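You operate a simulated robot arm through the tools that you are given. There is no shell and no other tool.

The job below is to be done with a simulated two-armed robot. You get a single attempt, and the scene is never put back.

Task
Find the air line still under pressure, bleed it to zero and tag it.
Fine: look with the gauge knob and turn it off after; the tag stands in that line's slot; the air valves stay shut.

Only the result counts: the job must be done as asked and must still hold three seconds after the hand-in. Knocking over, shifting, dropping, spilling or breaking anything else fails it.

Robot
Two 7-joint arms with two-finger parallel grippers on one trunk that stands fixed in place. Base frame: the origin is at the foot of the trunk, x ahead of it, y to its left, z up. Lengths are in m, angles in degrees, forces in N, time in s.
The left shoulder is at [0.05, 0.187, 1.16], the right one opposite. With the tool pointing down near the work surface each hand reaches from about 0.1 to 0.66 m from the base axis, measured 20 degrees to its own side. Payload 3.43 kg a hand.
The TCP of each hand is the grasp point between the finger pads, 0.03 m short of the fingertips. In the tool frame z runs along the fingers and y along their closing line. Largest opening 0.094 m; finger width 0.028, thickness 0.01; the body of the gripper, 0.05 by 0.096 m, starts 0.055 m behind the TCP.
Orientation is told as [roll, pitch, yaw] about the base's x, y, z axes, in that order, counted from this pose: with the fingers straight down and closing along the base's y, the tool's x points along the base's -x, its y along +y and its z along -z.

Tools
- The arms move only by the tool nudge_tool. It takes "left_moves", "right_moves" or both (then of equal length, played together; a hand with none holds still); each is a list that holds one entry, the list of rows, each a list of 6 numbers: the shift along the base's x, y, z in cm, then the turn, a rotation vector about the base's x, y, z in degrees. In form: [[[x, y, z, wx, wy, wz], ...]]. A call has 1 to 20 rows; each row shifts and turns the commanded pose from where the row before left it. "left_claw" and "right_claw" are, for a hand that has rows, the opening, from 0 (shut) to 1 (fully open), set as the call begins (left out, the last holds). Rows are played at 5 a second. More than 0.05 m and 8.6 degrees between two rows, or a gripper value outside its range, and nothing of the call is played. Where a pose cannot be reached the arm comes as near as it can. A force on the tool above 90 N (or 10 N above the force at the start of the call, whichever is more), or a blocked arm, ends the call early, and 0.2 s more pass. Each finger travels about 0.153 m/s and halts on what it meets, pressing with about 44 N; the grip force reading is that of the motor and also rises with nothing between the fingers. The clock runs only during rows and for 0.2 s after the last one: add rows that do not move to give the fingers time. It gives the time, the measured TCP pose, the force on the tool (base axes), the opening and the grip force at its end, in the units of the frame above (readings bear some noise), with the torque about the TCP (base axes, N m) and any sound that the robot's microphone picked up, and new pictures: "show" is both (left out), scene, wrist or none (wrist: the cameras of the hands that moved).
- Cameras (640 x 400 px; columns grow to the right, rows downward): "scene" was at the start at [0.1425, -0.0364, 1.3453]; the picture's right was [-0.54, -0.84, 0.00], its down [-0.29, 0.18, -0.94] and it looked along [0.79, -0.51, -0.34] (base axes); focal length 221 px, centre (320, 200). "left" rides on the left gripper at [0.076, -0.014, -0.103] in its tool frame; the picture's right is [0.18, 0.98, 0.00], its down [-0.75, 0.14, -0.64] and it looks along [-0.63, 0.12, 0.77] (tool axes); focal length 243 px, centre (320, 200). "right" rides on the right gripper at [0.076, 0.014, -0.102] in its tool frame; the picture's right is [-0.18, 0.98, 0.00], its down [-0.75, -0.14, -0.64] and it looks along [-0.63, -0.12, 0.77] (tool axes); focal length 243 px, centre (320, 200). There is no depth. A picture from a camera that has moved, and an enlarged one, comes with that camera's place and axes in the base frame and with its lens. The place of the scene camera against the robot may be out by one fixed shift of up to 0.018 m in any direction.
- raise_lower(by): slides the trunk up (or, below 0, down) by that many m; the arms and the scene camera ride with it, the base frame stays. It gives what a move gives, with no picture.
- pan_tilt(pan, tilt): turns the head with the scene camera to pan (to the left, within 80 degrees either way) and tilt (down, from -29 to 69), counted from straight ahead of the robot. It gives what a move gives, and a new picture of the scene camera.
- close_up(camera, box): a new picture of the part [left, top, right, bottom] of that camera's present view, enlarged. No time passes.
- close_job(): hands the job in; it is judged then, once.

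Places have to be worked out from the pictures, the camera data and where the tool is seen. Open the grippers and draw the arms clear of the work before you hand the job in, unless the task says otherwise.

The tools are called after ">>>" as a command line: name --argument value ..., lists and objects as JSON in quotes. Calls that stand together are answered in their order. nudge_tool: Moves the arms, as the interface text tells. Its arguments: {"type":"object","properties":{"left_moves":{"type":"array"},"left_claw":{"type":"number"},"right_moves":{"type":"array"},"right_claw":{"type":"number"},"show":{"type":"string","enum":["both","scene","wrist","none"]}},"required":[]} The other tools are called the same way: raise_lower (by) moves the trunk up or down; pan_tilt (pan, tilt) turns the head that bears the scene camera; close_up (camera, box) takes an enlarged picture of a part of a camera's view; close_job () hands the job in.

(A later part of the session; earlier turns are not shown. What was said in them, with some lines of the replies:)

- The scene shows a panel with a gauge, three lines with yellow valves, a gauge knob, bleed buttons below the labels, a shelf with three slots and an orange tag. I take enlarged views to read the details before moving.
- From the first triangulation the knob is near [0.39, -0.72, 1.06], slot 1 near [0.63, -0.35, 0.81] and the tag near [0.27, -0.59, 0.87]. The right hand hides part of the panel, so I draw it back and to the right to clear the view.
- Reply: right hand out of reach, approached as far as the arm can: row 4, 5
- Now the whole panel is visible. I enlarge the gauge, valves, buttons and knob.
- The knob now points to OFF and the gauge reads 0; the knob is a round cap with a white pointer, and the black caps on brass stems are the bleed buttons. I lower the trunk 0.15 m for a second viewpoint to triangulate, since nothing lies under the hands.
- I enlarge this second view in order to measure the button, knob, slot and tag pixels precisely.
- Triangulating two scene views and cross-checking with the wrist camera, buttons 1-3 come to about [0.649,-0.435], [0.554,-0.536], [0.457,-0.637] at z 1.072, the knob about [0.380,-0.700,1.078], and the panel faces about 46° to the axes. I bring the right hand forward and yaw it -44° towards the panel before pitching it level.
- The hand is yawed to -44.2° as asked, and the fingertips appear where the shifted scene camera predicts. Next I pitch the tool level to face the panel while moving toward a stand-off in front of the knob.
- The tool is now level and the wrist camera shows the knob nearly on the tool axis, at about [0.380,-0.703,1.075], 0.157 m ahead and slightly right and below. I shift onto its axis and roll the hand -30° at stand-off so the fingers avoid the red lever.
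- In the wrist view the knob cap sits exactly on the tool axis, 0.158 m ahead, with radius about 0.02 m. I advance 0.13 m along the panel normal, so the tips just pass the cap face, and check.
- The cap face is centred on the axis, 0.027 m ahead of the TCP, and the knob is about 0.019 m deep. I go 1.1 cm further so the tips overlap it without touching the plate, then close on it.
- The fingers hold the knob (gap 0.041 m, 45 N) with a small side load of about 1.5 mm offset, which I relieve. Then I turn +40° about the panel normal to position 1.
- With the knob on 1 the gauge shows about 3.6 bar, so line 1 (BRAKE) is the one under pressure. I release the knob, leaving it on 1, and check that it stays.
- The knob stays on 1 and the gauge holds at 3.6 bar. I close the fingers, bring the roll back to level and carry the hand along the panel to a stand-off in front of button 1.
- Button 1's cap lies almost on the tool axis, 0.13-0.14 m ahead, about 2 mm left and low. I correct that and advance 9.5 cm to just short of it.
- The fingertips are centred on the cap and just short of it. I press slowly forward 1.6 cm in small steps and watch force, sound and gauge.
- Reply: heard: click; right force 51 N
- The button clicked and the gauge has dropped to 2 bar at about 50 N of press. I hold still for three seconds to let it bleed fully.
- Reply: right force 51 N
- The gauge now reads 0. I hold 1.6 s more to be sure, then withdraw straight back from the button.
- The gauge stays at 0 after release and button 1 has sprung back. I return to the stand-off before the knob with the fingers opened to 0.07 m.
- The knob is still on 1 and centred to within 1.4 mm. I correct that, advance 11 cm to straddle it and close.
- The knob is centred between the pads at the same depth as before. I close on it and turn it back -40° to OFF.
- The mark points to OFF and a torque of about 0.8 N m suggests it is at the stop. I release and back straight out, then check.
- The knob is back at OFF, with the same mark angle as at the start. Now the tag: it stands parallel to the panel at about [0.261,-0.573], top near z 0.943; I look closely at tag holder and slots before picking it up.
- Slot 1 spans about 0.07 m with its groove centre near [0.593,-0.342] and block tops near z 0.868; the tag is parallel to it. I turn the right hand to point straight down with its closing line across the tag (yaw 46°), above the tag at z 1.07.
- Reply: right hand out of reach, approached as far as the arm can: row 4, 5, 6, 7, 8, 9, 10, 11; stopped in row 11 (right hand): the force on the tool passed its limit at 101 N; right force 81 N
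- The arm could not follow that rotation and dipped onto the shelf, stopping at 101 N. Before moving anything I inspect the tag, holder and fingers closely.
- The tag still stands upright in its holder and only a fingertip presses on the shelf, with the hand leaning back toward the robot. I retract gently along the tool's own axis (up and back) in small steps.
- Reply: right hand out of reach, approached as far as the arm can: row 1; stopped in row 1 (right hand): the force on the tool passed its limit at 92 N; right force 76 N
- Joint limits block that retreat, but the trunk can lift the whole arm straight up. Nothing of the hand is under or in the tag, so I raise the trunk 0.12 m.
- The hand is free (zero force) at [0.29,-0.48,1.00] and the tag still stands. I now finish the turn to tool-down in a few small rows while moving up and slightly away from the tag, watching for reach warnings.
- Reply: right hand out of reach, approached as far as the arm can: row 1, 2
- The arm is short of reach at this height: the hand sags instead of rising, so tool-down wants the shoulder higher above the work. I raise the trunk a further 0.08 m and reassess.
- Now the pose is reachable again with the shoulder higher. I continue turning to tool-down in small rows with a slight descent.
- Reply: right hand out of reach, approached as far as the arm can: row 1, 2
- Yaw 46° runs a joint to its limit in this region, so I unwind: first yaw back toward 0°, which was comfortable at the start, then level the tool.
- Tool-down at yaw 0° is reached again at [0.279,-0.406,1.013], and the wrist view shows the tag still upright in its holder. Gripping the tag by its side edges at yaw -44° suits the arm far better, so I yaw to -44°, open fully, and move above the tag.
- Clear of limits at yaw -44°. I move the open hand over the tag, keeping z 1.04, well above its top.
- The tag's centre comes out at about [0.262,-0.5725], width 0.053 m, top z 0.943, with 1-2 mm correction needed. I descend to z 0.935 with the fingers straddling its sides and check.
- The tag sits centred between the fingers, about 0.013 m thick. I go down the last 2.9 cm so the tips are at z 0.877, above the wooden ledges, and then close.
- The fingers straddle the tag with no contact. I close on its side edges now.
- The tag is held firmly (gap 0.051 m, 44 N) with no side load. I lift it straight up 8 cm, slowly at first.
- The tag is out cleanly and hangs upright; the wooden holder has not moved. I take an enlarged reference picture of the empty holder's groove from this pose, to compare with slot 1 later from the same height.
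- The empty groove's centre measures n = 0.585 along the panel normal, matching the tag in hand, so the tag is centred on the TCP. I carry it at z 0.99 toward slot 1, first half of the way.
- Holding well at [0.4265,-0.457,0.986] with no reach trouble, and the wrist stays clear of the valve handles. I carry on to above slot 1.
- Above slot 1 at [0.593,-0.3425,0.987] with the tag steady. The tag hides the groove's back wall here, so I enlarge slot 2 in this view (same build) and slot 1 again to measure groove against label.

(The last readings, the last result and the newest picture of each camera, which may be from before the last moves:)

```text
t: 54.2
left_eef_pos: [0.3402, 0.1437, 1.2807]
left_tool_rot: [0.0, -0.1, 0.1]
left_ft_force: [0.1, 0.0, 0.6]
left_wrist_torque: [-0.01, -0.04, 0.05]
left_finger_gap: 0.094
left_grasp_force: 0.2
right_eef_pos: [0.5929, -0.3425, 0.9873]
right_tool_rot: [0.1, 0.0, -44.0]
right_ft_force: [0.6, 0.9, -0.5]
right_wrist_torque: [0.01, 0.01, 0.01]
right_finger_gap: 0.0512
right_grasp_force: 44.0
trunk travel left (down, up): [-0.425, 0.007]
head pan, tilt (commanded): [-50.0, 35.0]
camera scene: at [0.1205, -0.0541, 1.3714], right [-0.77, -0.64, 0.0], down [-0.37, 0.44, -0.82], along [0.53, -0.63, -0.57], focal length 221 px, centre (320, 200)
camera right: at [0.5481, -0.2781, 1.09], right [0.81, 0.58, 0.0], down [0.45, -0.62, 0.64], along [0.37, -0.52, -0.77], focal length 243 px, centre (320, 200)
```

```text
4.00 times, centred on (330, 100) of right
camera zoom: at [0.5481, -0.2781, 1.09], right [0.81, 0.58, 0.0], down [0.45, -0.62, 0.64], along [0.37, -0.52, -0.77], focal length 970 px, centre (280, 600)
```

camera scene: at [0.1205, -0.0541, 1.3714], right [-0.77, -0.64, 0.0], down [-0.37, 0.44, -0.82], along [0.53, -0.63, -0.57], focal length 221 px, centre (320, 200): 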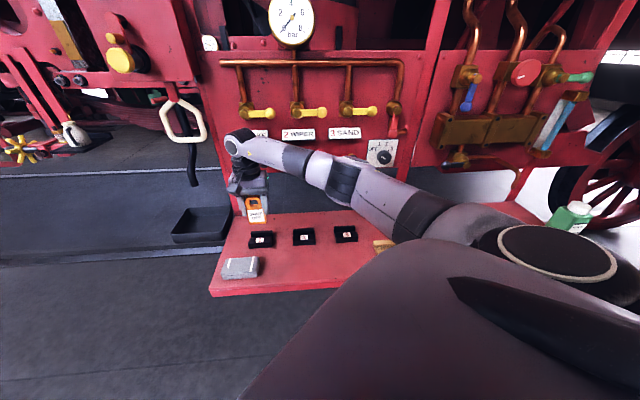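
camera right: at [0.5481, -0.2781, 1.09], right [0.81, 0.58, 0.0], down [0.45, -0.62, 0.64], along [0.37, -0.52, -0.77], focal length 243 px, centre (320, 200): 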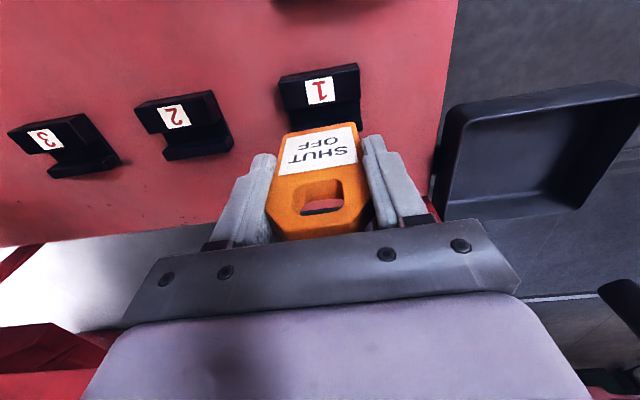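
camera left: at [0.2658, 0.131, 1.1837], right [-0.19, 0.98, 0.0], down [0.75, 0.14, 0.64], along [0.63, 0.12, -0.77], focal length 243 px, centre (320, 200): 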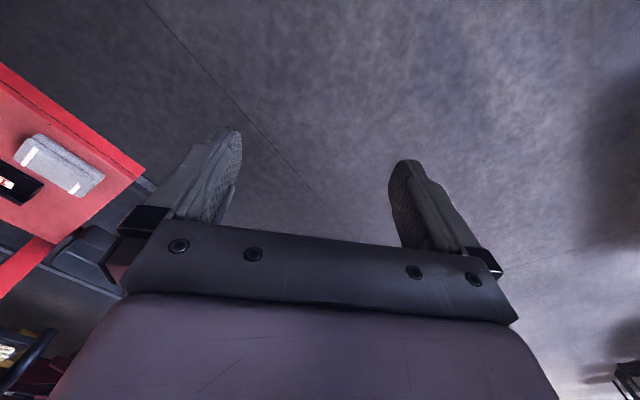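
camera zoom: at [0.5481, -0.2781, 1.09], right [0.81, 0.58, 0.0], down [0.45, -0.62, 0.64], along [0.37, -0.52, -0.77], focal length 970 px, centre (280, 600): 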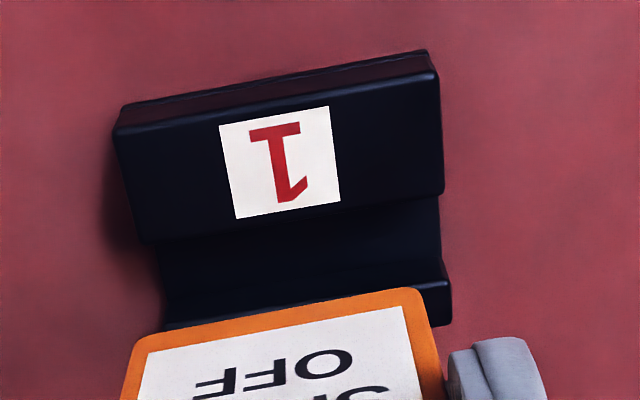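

From the wrist view the groove of slot 1 lies about 8.5 mm further toward the panel and 3 mm to the left of the tag. I correct by that amount and lower to z 0.935, so the tag's foot hovers just above the block tops, for a check.

>>> nudge_tool --right_moves '[[[0.83, -0.39, 0, 0, 0, 0], [0, 0, -2.0, 0, 0, 0], [0, 0, -2.0, 0, 0, 0], [0, 0, -1.2, 0, 0, 0], [0, 0, 0, 0, 0, 0]]]' --show "both"

>>> close_up --camera "right" --box '[260, 60, 400, 160]'

>>> close_up --camera "scene" --box '[220, 180, 320, 260]'

```text
t: 55.4
left_eef_pos: [0.3416, 0.1445, 1.2811]
left_tool_rot: [0.0, 0.0, 0.0]
left_ft_force: [-0.1, 0.1, -0.1]
left_wrist_torque: [-0.01, 0.05, -0.02]
left_finger_gap: 0.0938
left_grasp_force: 0.0
right_eef_pos: [0.6011, -0.3445, 0.9359]
right_tool_rot: [0.0, 0.1, -43.9]
right_ft_force: [-0.1, 0.4, -0.5]
right_wrist_torque: [-0.02, 0.02, 0.0]
right_finger_gap: 0.0511
right_grasp_force: 43.9
trunk travel left (down, up): [-0.425, 0.007]
head pan, tilt (commanded): [-50.0, 35.0]
camera scene: at [0.1206, -0.0537, 1.3714], right [-0.77, -0.64, 0.0], down [-0.37, 0.44, -0.82], along [0.53, -0.63, -0.57], focal length 221 px, centre (320, 200)
camera right: at [0.5557, -0.2814, 1.0371], right [0.81, 0.58, 0.0], down [0.45, -0.62, 0.64], along [0.37, -0.52, -0.77], focal length 243 px, centre (320, 200)
```

scene: 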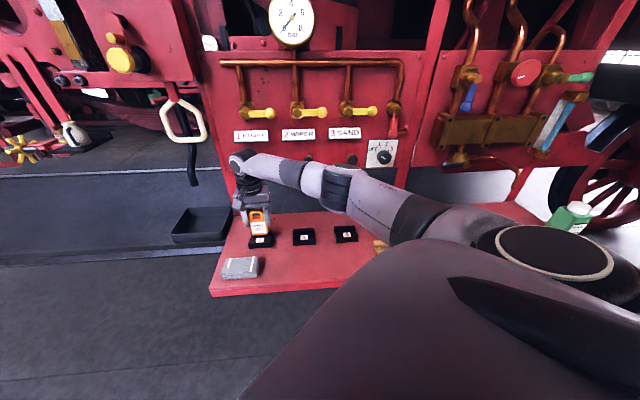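
right: 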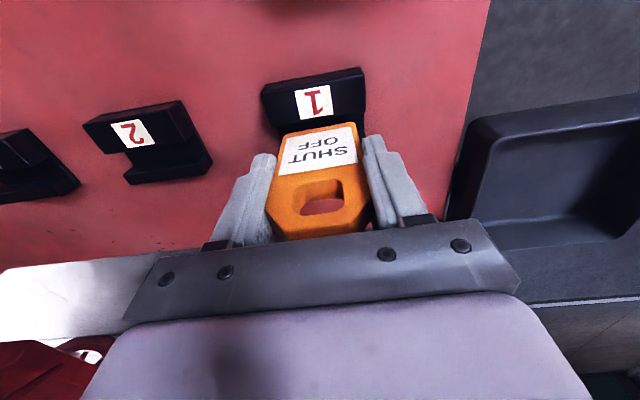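

```text
4.00 times, centred on (330, 110) of right
camera zoom: at [0.5557, -0.2814, 1.0371], right [0.81, 0.58, 0.0], down [0.45, -0.62, 0.64], along [0.37, -0.52, -0.77], focal length 970 px, centre (280, 560)
```

zoom: 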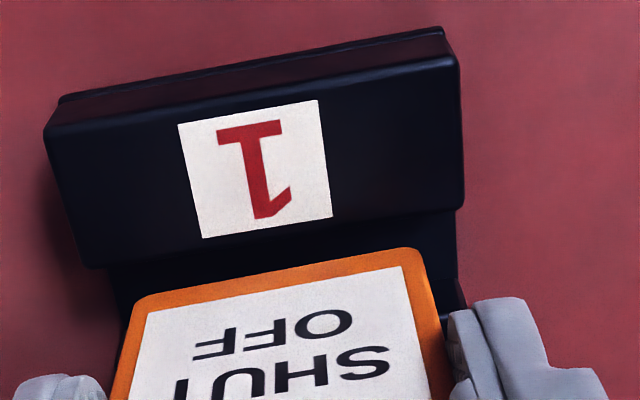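

```text
5.00 times, centred on (270, 220) of scene
camera zoom: at [0.1206, -0.0537, 1.3714], right [-0.77, -0.64, 0.0], down [-0.37, 0.44, -0.82], along [0.53, -0.63, -0.57], focal length 1107 px, centre (570, 100)
```

zoom: 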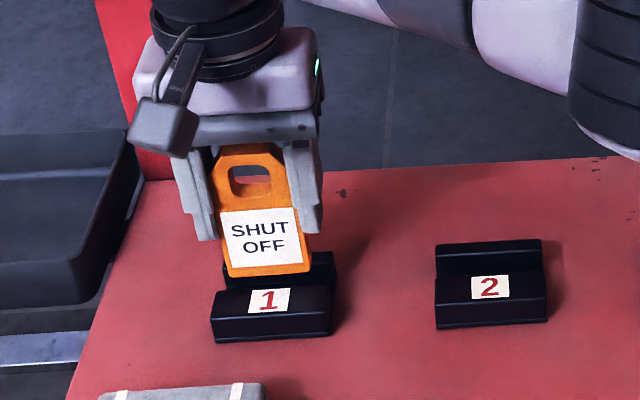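

Tag foot and groove now line up: groove spans n 0.661-0.682 and the tag about 0.663-0.677, with the sideways position within 1.5 mm. I nudge 0.6 mm toward the panel and lower 2.1 cm into the groove, checking force.

>>> nudge_tool --right_moves '[[[0.04, -0.04, -0.6, 0, 0, 0], [0, 0, -0.6, 0, 0, 0], [0, 0, -0.5, 0, 0, 0], [0, 0, -0.4, 0, 0, 0], [0, 0, 0, 0, 0, 0]]]' --show "both"

>>> close_up --camera "right" --box '[260, 60, 400, 160]'

>>> close_up --camera "scene" --box '[220, 180, 320, 260]'

```text
t: 56.6
left_eef_pos: [0.3409, 0.1446, 1.2798]
left_tool_rot: [-0.1, -0.1, 0.1]
left_ft_force: [-0.2, -0.1, -0.1]
left_wrist_torque: [0.04, 0.02, -0.03]
left_finger_gap: 0.0938
left_grasp_force: 0.2
right_eef_pos: [0.5995, -0.3446, 0.9135]
right_tool_rot: [0.0, 0.1, -44.1]
right_ft_force: [0.2, 0.5, -0.3]
right_wrist_torque: [0.02, -0.01, -0.02]
right_finger_gap: 0.0511
right_grasp_force: 43.9
trunk travel left (down, up): [-0.425, 0.007]
head pan, tilt (commanded): [-50.0, 35.0]
camera scene: at [0.1207, -0.0538, 1.3714], right [-0.77, -0.64, 0.0], down [-0.37, 0.44, -0.82], along [0.53, -0.63, -0.57], focal length 221 px, centre (320, 200)
camera right: at [0.556, -0.2815, 1.0165], right [0.81, 0.58, 0.0], down [0.45, -0.63, 0.64], along [0.37, -0.52, -0.77], focal length 243 px, centre (320, 200)
```

scene: 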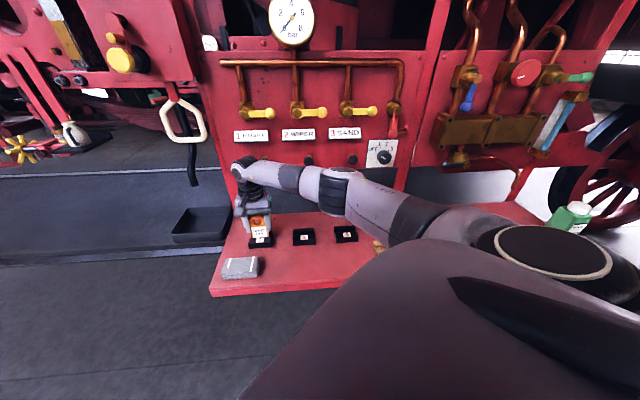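
right: 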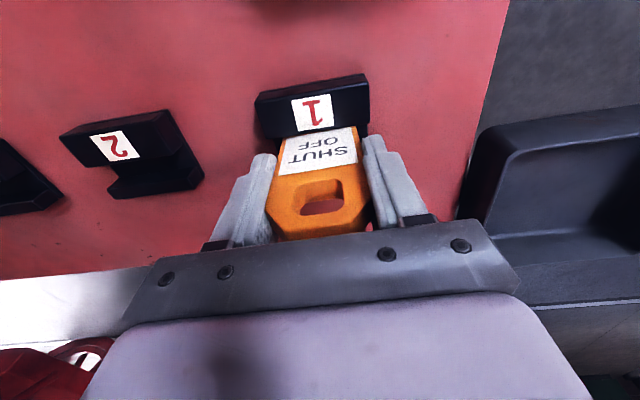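

```text
4.00 times, centred on (330, 110) of right
camera zoom: at [0.556, -0.2815, 1.0165], right [0.81, 0.58, 0.0], down [0.45, -0.63, 0.64], along [0.37, -0.52, -0.77], focal length 970 px, centre (280, 560)
```

zoom: 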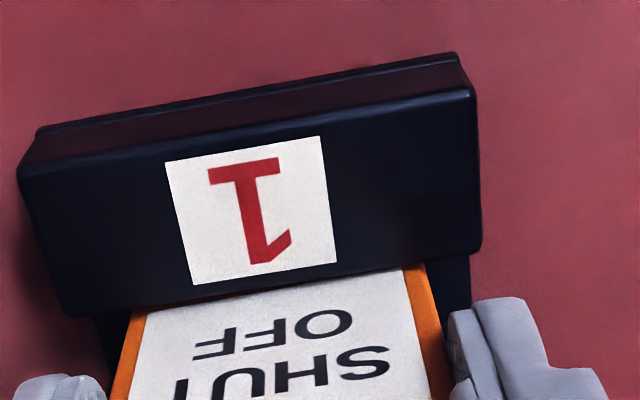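

```text
5.00 times, centred on (270, 220) of scene
camera zoom: at [0.1207, -0.0538, 1.3714], right [-0.77, -0.64, 0.0], down [-0.37, 0.44, -0.82], along [0.53, -0.63, -0.57], focal length 1107 px, centre (570, 100)
```

zoom: 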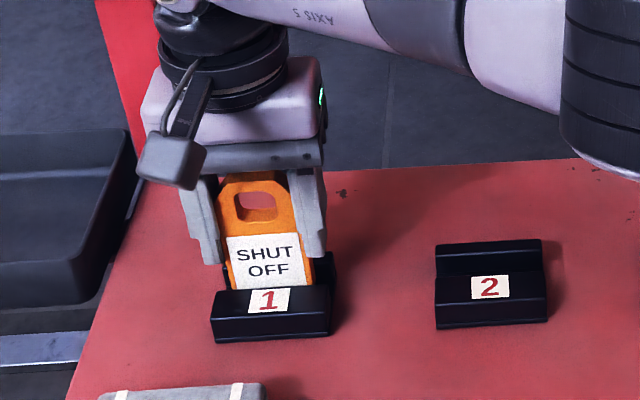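

The tag's foot is inside the groove without contact force. I lower in 2 mm steps until it rests on the floor, watching the vertical force.

>>> nudge_tool --right_moves '[[[0, 0, -0.2, 0, 0, 0], [0, 0, -0.2, 0, 0, 0], [0, 0, -0.2, 0, 0, 0], [0, 0, 0, 0, 0, 0]]]' --show "none"

```text
t: 57.6
left_eef_pos: [0.3414, 0.1455, 1.2801]
left_tool_rot: [-0.1, -0.1, 0.1]
left_ft_force: [-0.9, 0.0, -0.2]
left_wrist_torque: [-0.05, 0.0, -0.02]
left_finger_gap: 0.0939
left_grasp_force: 0.0
right_eef_pos: [0.5996, -0.3449, 0.9094]
right_tool_rot: [0.0, 0.1, -43.9]
right_ft_force: [-0.5, -1.1, 3.8]
right_wrist_torque: [-0.08, 0.11, 0.01]
right_finger_gap: 0.0514
right_grasp_force: 44.1
trunk travel left (down, up): [-0.425, 0.007]
head pan, tilt (commanded): [-50.0, 35.0]
```

A 4 N upward force at z 0.909 indicates the tag's foot has reached the groove floor. I take a look before releasing.

>>> close_up --camera "scene" --box '[220, 180, 320, 260]'

>>> close_up --camera "right" --box '[240, 50, 400, 250]'

```text
5.00 times, centred on (270, 220) of scene
camera zoom: at [0.1201, -0.0536, 1.3715], right [-0.77, -0.64, 0.0], down [-0.37, 0.44, -0.82], along [0.53, -0.63, -0.57], focal length 1107 px, centre (570, 100)
```

zoom: 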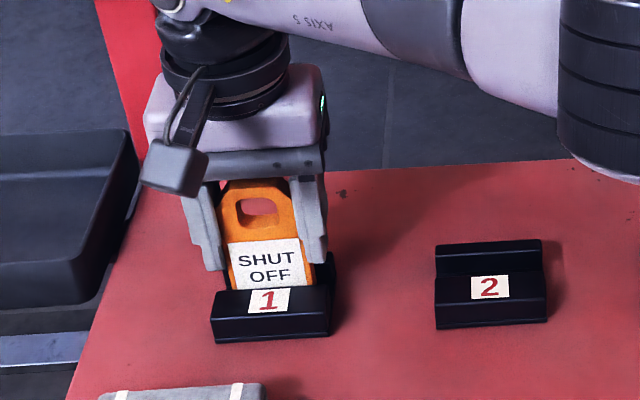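

```text
2.00 times, centred on (320, 150) of right
camera zoom: at [0.5559, -0.2817, 1.0114], right [0.81, 0.58, 0.0], down [0.44, -0.62, 0.64], along [0.37, -0.52, -0.77], focal length 485 px, centre (320, 300)
```

zoom: 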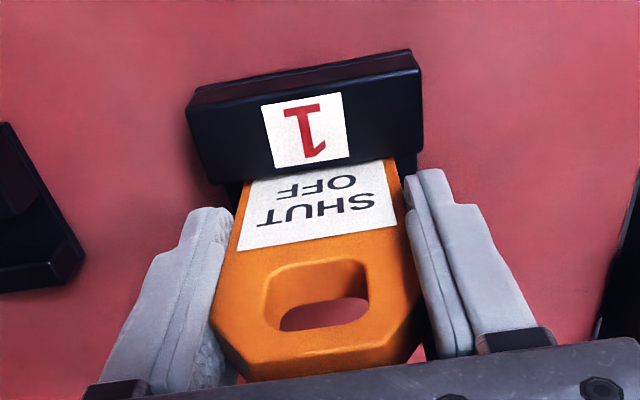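

The tag is seated in slot 1 and upright. I open the fingers and hold still to see that it stands.

>>> nudge_tool --right_moves '[[[0, 0, 0, 0, 0, 0], [0, 0, 0, 0, 0, 0], [0, 0, 0, 0, 0, 0], [0, 0, 0, 0, 0, 0]]]' --right_claw 1.0 --show "both"

>>> close_up --camera "right" --box '[240, 50, 400, 250]'

>>> close_up --camera "scene" --box '[220, 180, 320, 260]'

```text
t: 58.6
left_eef_pos: [0.3411, 0.1442, 1.2793]
left_tool_rot: [-0.2, 0.0, 0.1]
left_ft_force: [0.3, 0.4, -0.2]
left_wrist_torque: [-0.01, 0.01, -0.02]
left_finger_gap: 0.0941
left_grasp_force: 0.1
right_eef_pos: [0.5993, -0.3447, 0.9086]
right_tool_rot: [0.0, 0.2, -43.9]
right_ft_force: [-0.4, 0.9, 0.5]
right_wrist_torque: [-0.02, 0.03, -0.01]
right_finger_gap: 0.0944
right_grasp_force: 0.1
trunk travel left (down, up): [-0.425, 0.007]
head pan, tilt (commanded): [-50.0, 35.0]
camera scene: at [0.1206, -0.0537, 1.3714], right [-0.77, -0.64, 0.0], down [-0.37, 0.44, -0.82], along [0.53, -0.63, -0.57], focal length 221 px, centre (320, 200)
camera right: at [0.5561, -0.2816, 1.0106], right [0.81, 0.58, 0.0], down [0.45, -0.62, 0.64], along [0.37, -0.52, -0.77], focal length 243 px, centre (320, 200)
```

scene: 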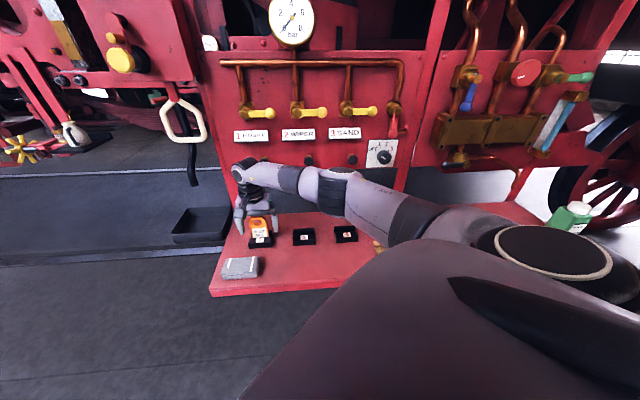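
right: 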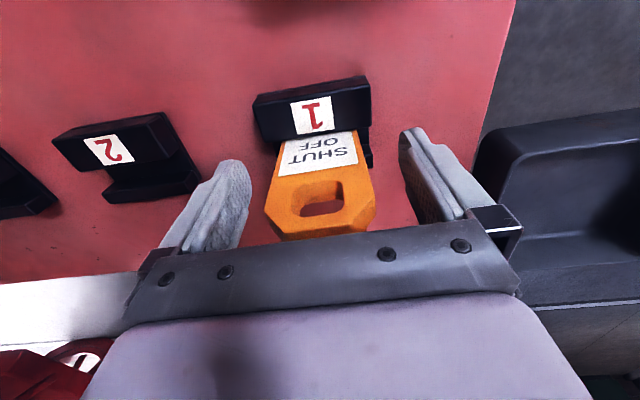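

```text
2.00 times, centred on (320, 150) of right
camera zoom: at [0.5561, -0.2816, 1.0106], right [0.81, 0.58, 0.0], down [0.45, -0.62, 0.64], along [0.37, -0.52, -0.77], focal length 485 px, centre (320, 300)
```

zoom: 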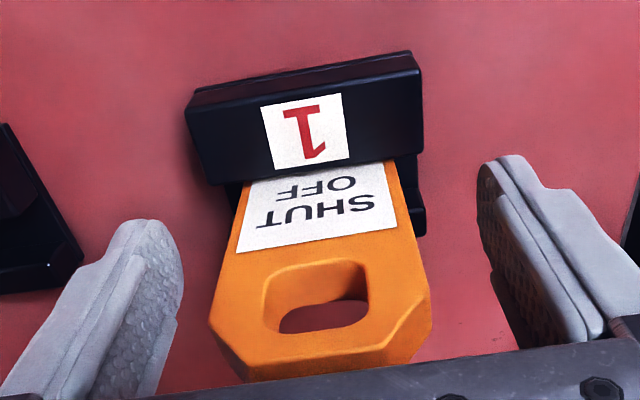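

```text
5.00 times, centred on (270, 220) of scene
camera zoom: at [0.1206, -0.0537, 1.3714], right [-0.77, -0.64, 0.0], down [-0.37, 0.44, -0.82], along [0.53, -0.63, -0.57], focal length 1107 px, centre (570, 100)
```

zoom: 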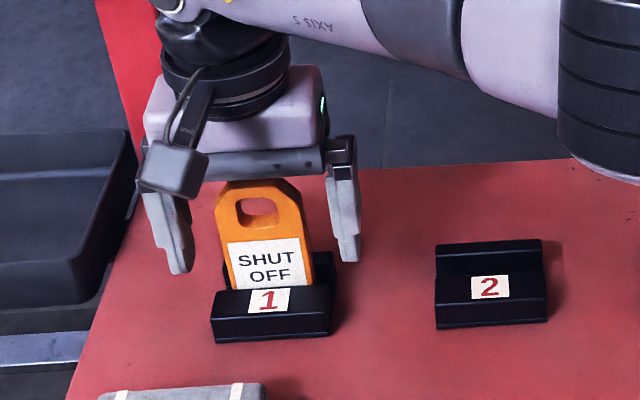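

The tag stands freely in slot 1 after release. I lift the open hand straight up and then draw it back away from the panel.

>>> nudge_tool --right_moves '[[[0, 0, 1.0, 0, 0, 0], [0, 0, 2.0, 0, 0, 0], [0, 0, 2.5, 0, 0, 0], [0, 0, 2.5, 0, 0, 0], [-2.2, 2.13, 1.0, 0, 0, 0], [-2.2, 2.13, 1.0, 0, 0, 0], [-2.2, 2.13, 1.0, 0, 0, 0], [-2.2, 2.13, 1.0, 0, 0, 0], [0, 0, 0, 0, 0, 0]]]' --show "both"

>>> close_up --camera "scene" --box '[200, 160, 420, 300]'

```text
t: 60.6
left_eef_pos: [0.3405, 0.1437, 1.2799]
left_tool_rot: [0.0, 0.0, 0.1]
left_ft_force: [-0.7, -0.3, -0.9]
left_wrist_torque: [0.02, 0.01, -0.01]
left_finger_gap: 0.094
left_grasp_force: 0.0
right_eef_pos: [0.5109, -0.2586, 1.0275]
right_tool_rot: [-0.1, 0.1, -44.0]
right_ft_force: [0.3, -0.5, 0.2]
right_wrist_torque: [-0.02, -0.02, 0.02]
right_finger_gap: 0.0939
right_grasp_force: 0.2
trunk travel left (down, up): [-0.425, 0.007]
head pan, tilt (commanded): [-50.0, 35.0]
camera scene: at [0.1207, -0.0538, 1.3714], right [-0.77, -0.64, 0.0], down [-0.37, 0.44, -0.82], along [0.53, -0.63, -0.57], focal length 221 px, centre (320, 200)
camera right: at [0.4675, -0.1958, 1.1297], right [0.82, 0.58, 0.0], down [0.44, -0.63, 0.64], along [0.37, -0.52, -0.77], focal length 243 px, centre (320, 200)
```

scene: 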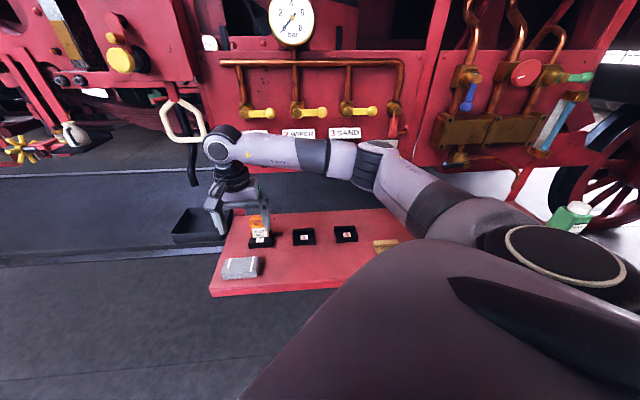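
right: 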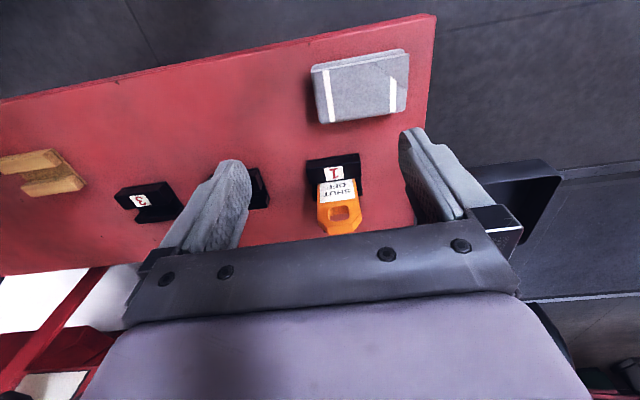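

```text
2.86 times, centred on (310, 230) of scene
camera zoom: at [0.1207, -0.0538, 1.3714], right [-0.77, -0.64, 0.0], down [-0.37, 0.44, -0.82], along [0.53, -0.63, -0.57], focal length 632 px, centre (349, 114)
```

zoom: 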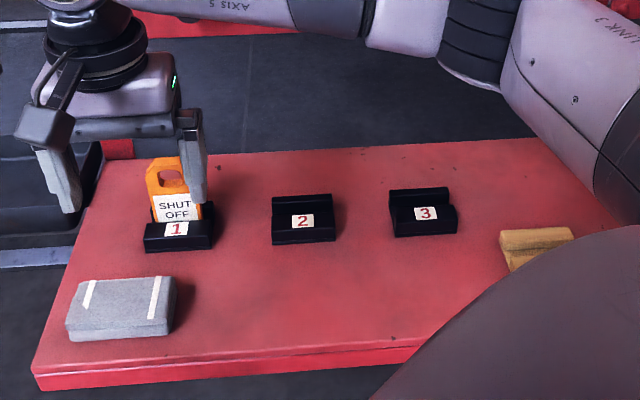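

The tag stands in slot 1 and the hand is clear. I retreat further toward the robot's start area and then look over the whole scene once more.

>>> nudge_tool --right_moves '[[[-3.5, -0.5, 2.0, 0, 0, 0], [-3.5, -0.5, 2.0, 0, 0, 0], [-3.5, -0.5, 2.0, 0, 0, 0], [-3.5, -0.5, 2.0, 0, 0, 0], [-3.5, -0.5, 2.0, 0, 0, 0], [-3.5, -0.5, 2.0, 0, 0, 0], [0, 0, 0, 0, 0, 0]]]' --show "none"

>>> pan_tilt --pan -32.5 --tilt 20

```text
t: 62.2
left_eef_pos: [0.3413, 0.1446, 1.2801]
left_tool_rot: [-0.1, 0.1, 0.1]
left_ft_force: [-0.3, -0.2, 0.4]
left_wrist_torque: [0.02, 0.04, -0.04]
left_finger_gap: 0.094
left_grasp_force: 0.0
right_eef_pos: [0.302, -0.2903, 1.1487]
right_tool_rot: [0.0, 0.0, -44.0]
right_ft_force: [0.5, 0.5, 0.2]
right_wrist_torque: [-0.02, -0.01, 0.01]
right_finger_gap: 0.0943
right_grasp_force: 0.1
trunk travel left (down, up): [-0.425, 0.007]
head pan, tilt (commanded): [-50.0, 35.0]
```

```text
t: 63.0
left_eef_pos: [0.3406, 0.1439, 1.282]
left_tool_rot: [0.0, 0.0, 0.1]
left_ft_force: [0.1, 0.0, 0.1]
left_wrist_torque: [0.0, 0.0, -0.04]
left_finger_gap: 0.094
left_grasp_force: 0.0
right_eef_pos: [0.3021, -0.2907, 1.1495]
right_tool_rot: [0.0, 0.1, -44.0]
right_ft_force: [-0.4, -0.9, -0.2]
right_wrist_torque: [0.01, 0.0, 0.0]
right_finger_gap: 0.0941
right_grasp_force: 0.1
trunk travel left (down, up): [-0.425, 0.007]
head pan, tilt (commanded): [-32.5, 20.0]
camera scene: at [0.1425, -0.0364, 1.3952], right [-0.54, -0.84, 0.0], down [-0.29, 0.18, -0.94], along [0.79, -0.51, -0.34], focal length 221 px, centre (320, 200)
```

scene: 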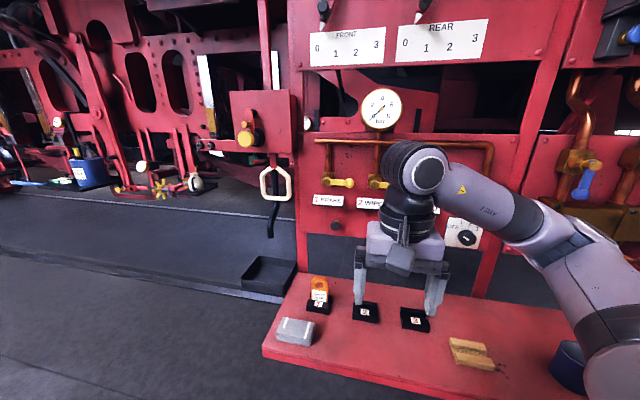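

The hand is back and clear. I enlarge the knob, gauge, tag and valves for the final check.

>>> close_up --camera "scene" --box '[435, 205, 495, 255]'

>>> close_up --camera "scene" --box '[270, 260, 370, 350]'

>>> close_up --camera "scene" --box '[300, 75, 420, 245]'

>>> close_up --camera "scene" --box '[400, 290, 620, 400]'

```text
8.00 times, centred on (465, 230) of scene
camera zoom: at [0.1425, -0.0364, 1.3952], right [-0.54, -0.84, 0.0], down [-0.29, 0.18, -0.94], along [0.79, -0.51, -0.34], focal length 1771 px, centre (-840, -40)
```

zoom: 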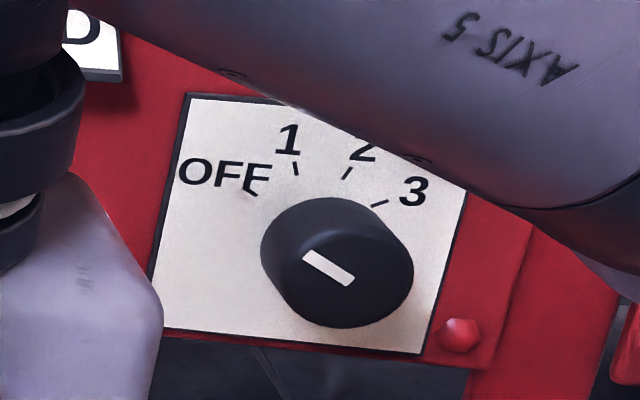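

```text
4.44 times, centred on (320, 305) of scene
camera zoom: at [0.1425, -0.0364, 1.3952], right [-0.54, -0.84, 0.0], down [-0.29, 0.18, -0.94], along [0.79, -0.51, -0.34], focal length 984 px, centre (320, -267)
```

zoom: 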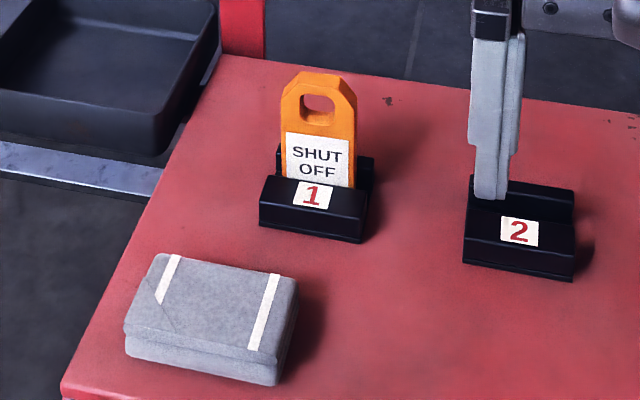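

```text
2.35 times, centred on (360, 160) of scene
camera zoom: at [0.1425, -0.0364, 1.3952], right [-0.54, -0.84, 0.0], down [-0.29, 0.18, -0.94], along [0.79, -0.51, -0.34], focal length 521 px, centre (226, 294)
```

zoom: 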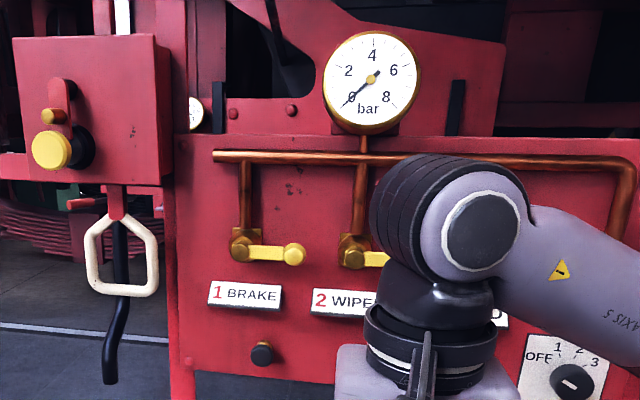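

```text
2.91 times, centred on (510, 345) of scene
camera zoom: at [0.1425, -0.0364, 1.3952], right [-0.54, -0.84, 0.0], down [-0.29, 0.18, -0.94], along [0.79, -0.51, -0.34], focal length 644 px, centre (-233, -222)
```

zoom: 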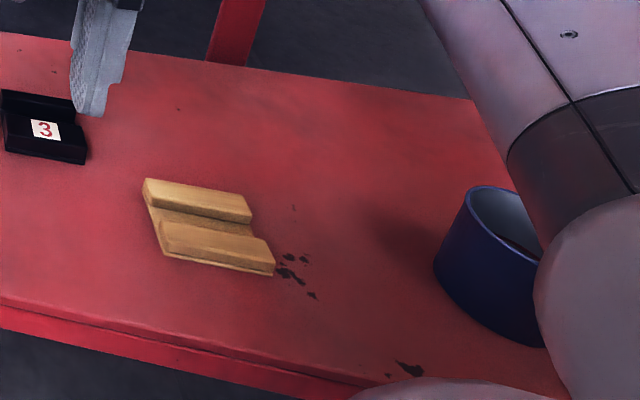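

Everything is as wanted: knob mark on OFF, gauge at 0, valves unchanged, tag upright in slot 1, holder, cup and block in place. I draw the right hand back a little more before handing in.

>>> nudge_tool --right_moves '[[[-1.5, 0.5, 2.5, 0, 0, 0], [-1.5, 0.5, 2.5, 0, 0, 0], [0, 0, 0, 0, 0, 0], [0, 0, 0, 0, 0, 0]]]' --show "scene"

>>> close_up --camera "scene" --box '[260, 70, 560, 360]'

```text
t: 64.0
left_eef_pos: [0.3413, 0.1444, 1.2805]
left_tool_rot: [0.0, -0.1, 0.1]
left_ft_force: [0.6, -0.6, 1.0]
left_wrist_torque: [0.03, -0.03, 0.02]
left_finger_gap: 0.0937
left_grasp_force: 0.0
right_eef_pos: [0.2706, -0.2796, 1.1982]
right_tool_rot: [0.1, 0.1, -44.0]
right_ft_force: [0.1, 0.4, -0.4]
right_wrist_torque: [0.0, -0.01, 0.01]
right_finger_gap: 0.0942
right_grasp_force: 0.1
trunk travel left (down, up): [-0.425, 0.007]
head pan, tilt (commanded): [-32.5, 20.0]
camera scene: at [0.1425, -0.0362, 1.3953], right [-0.54, -0.84, 0.0], down [-0.29, 0.18, -0.94], along [0.79, -0.5, -0.34], focal length 221 px, centre (320, 200)
```

scene: 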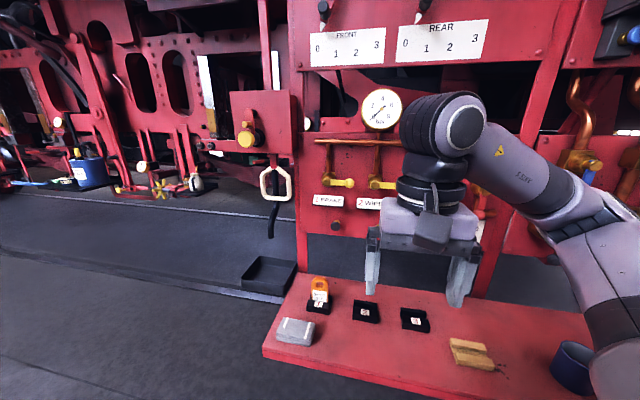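

```text
1.38 times, centred on (410, 215) of scene
camera zoom: at [0.1425, -0.0362, 1.3953], right [-0.54, -0.84, 0.0], down [-0.29, 0.18, -0.94], along [0.79, -0.5, -0.34], focal length 305 px, centre (196, 179)
```

zoom: 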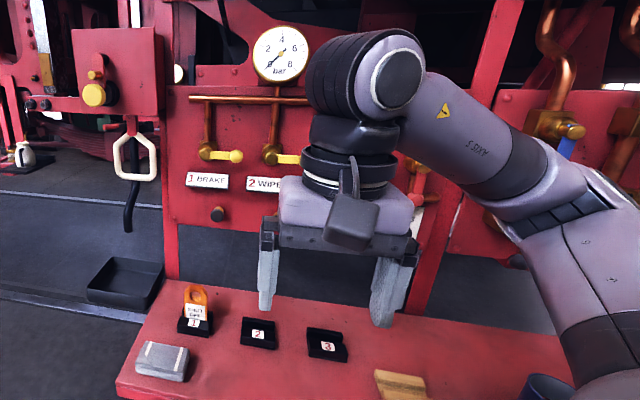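

The tag stands in slot 1, the gauge reads 0 and the knob is on OFF. The valves are untouched, and both hands are open and clear of the work. I hand the job in.

>>> close_job

```text
The job is handed in.
```

The job is handed in: line 1 (BRAKE) was the one under pressure, at about 3.6 bar. It is bled to zero and tagged. I don't have the judge's result.

- **Finding it:** With the gauge knob on 1, the gauge rose to about 3.6 bar and held. I did not check lines 2 and 3, because the task named a single pressurised line.
- **Bleeding:** I held bleed button 1 for about 5 seconds. The gauge fell to 0 and stayed there after I let go.
- **Knob and valves:** The knob is back on OFF, and I did not touch any valve handle.
- **Tag:** It stands upright in slot 1.

**Shelf contact:** While I turned the right hand above the shelf, the arm hit a joint limit. A fingertip pressed onto the bare shelf at about 100 N before it stopped. I lifted it clear with the trunk. In the pictures afterwards, the tag was still in its holder and the holder, cup and grey block had not moved.

Both grippers are open and the arms are drawn back.
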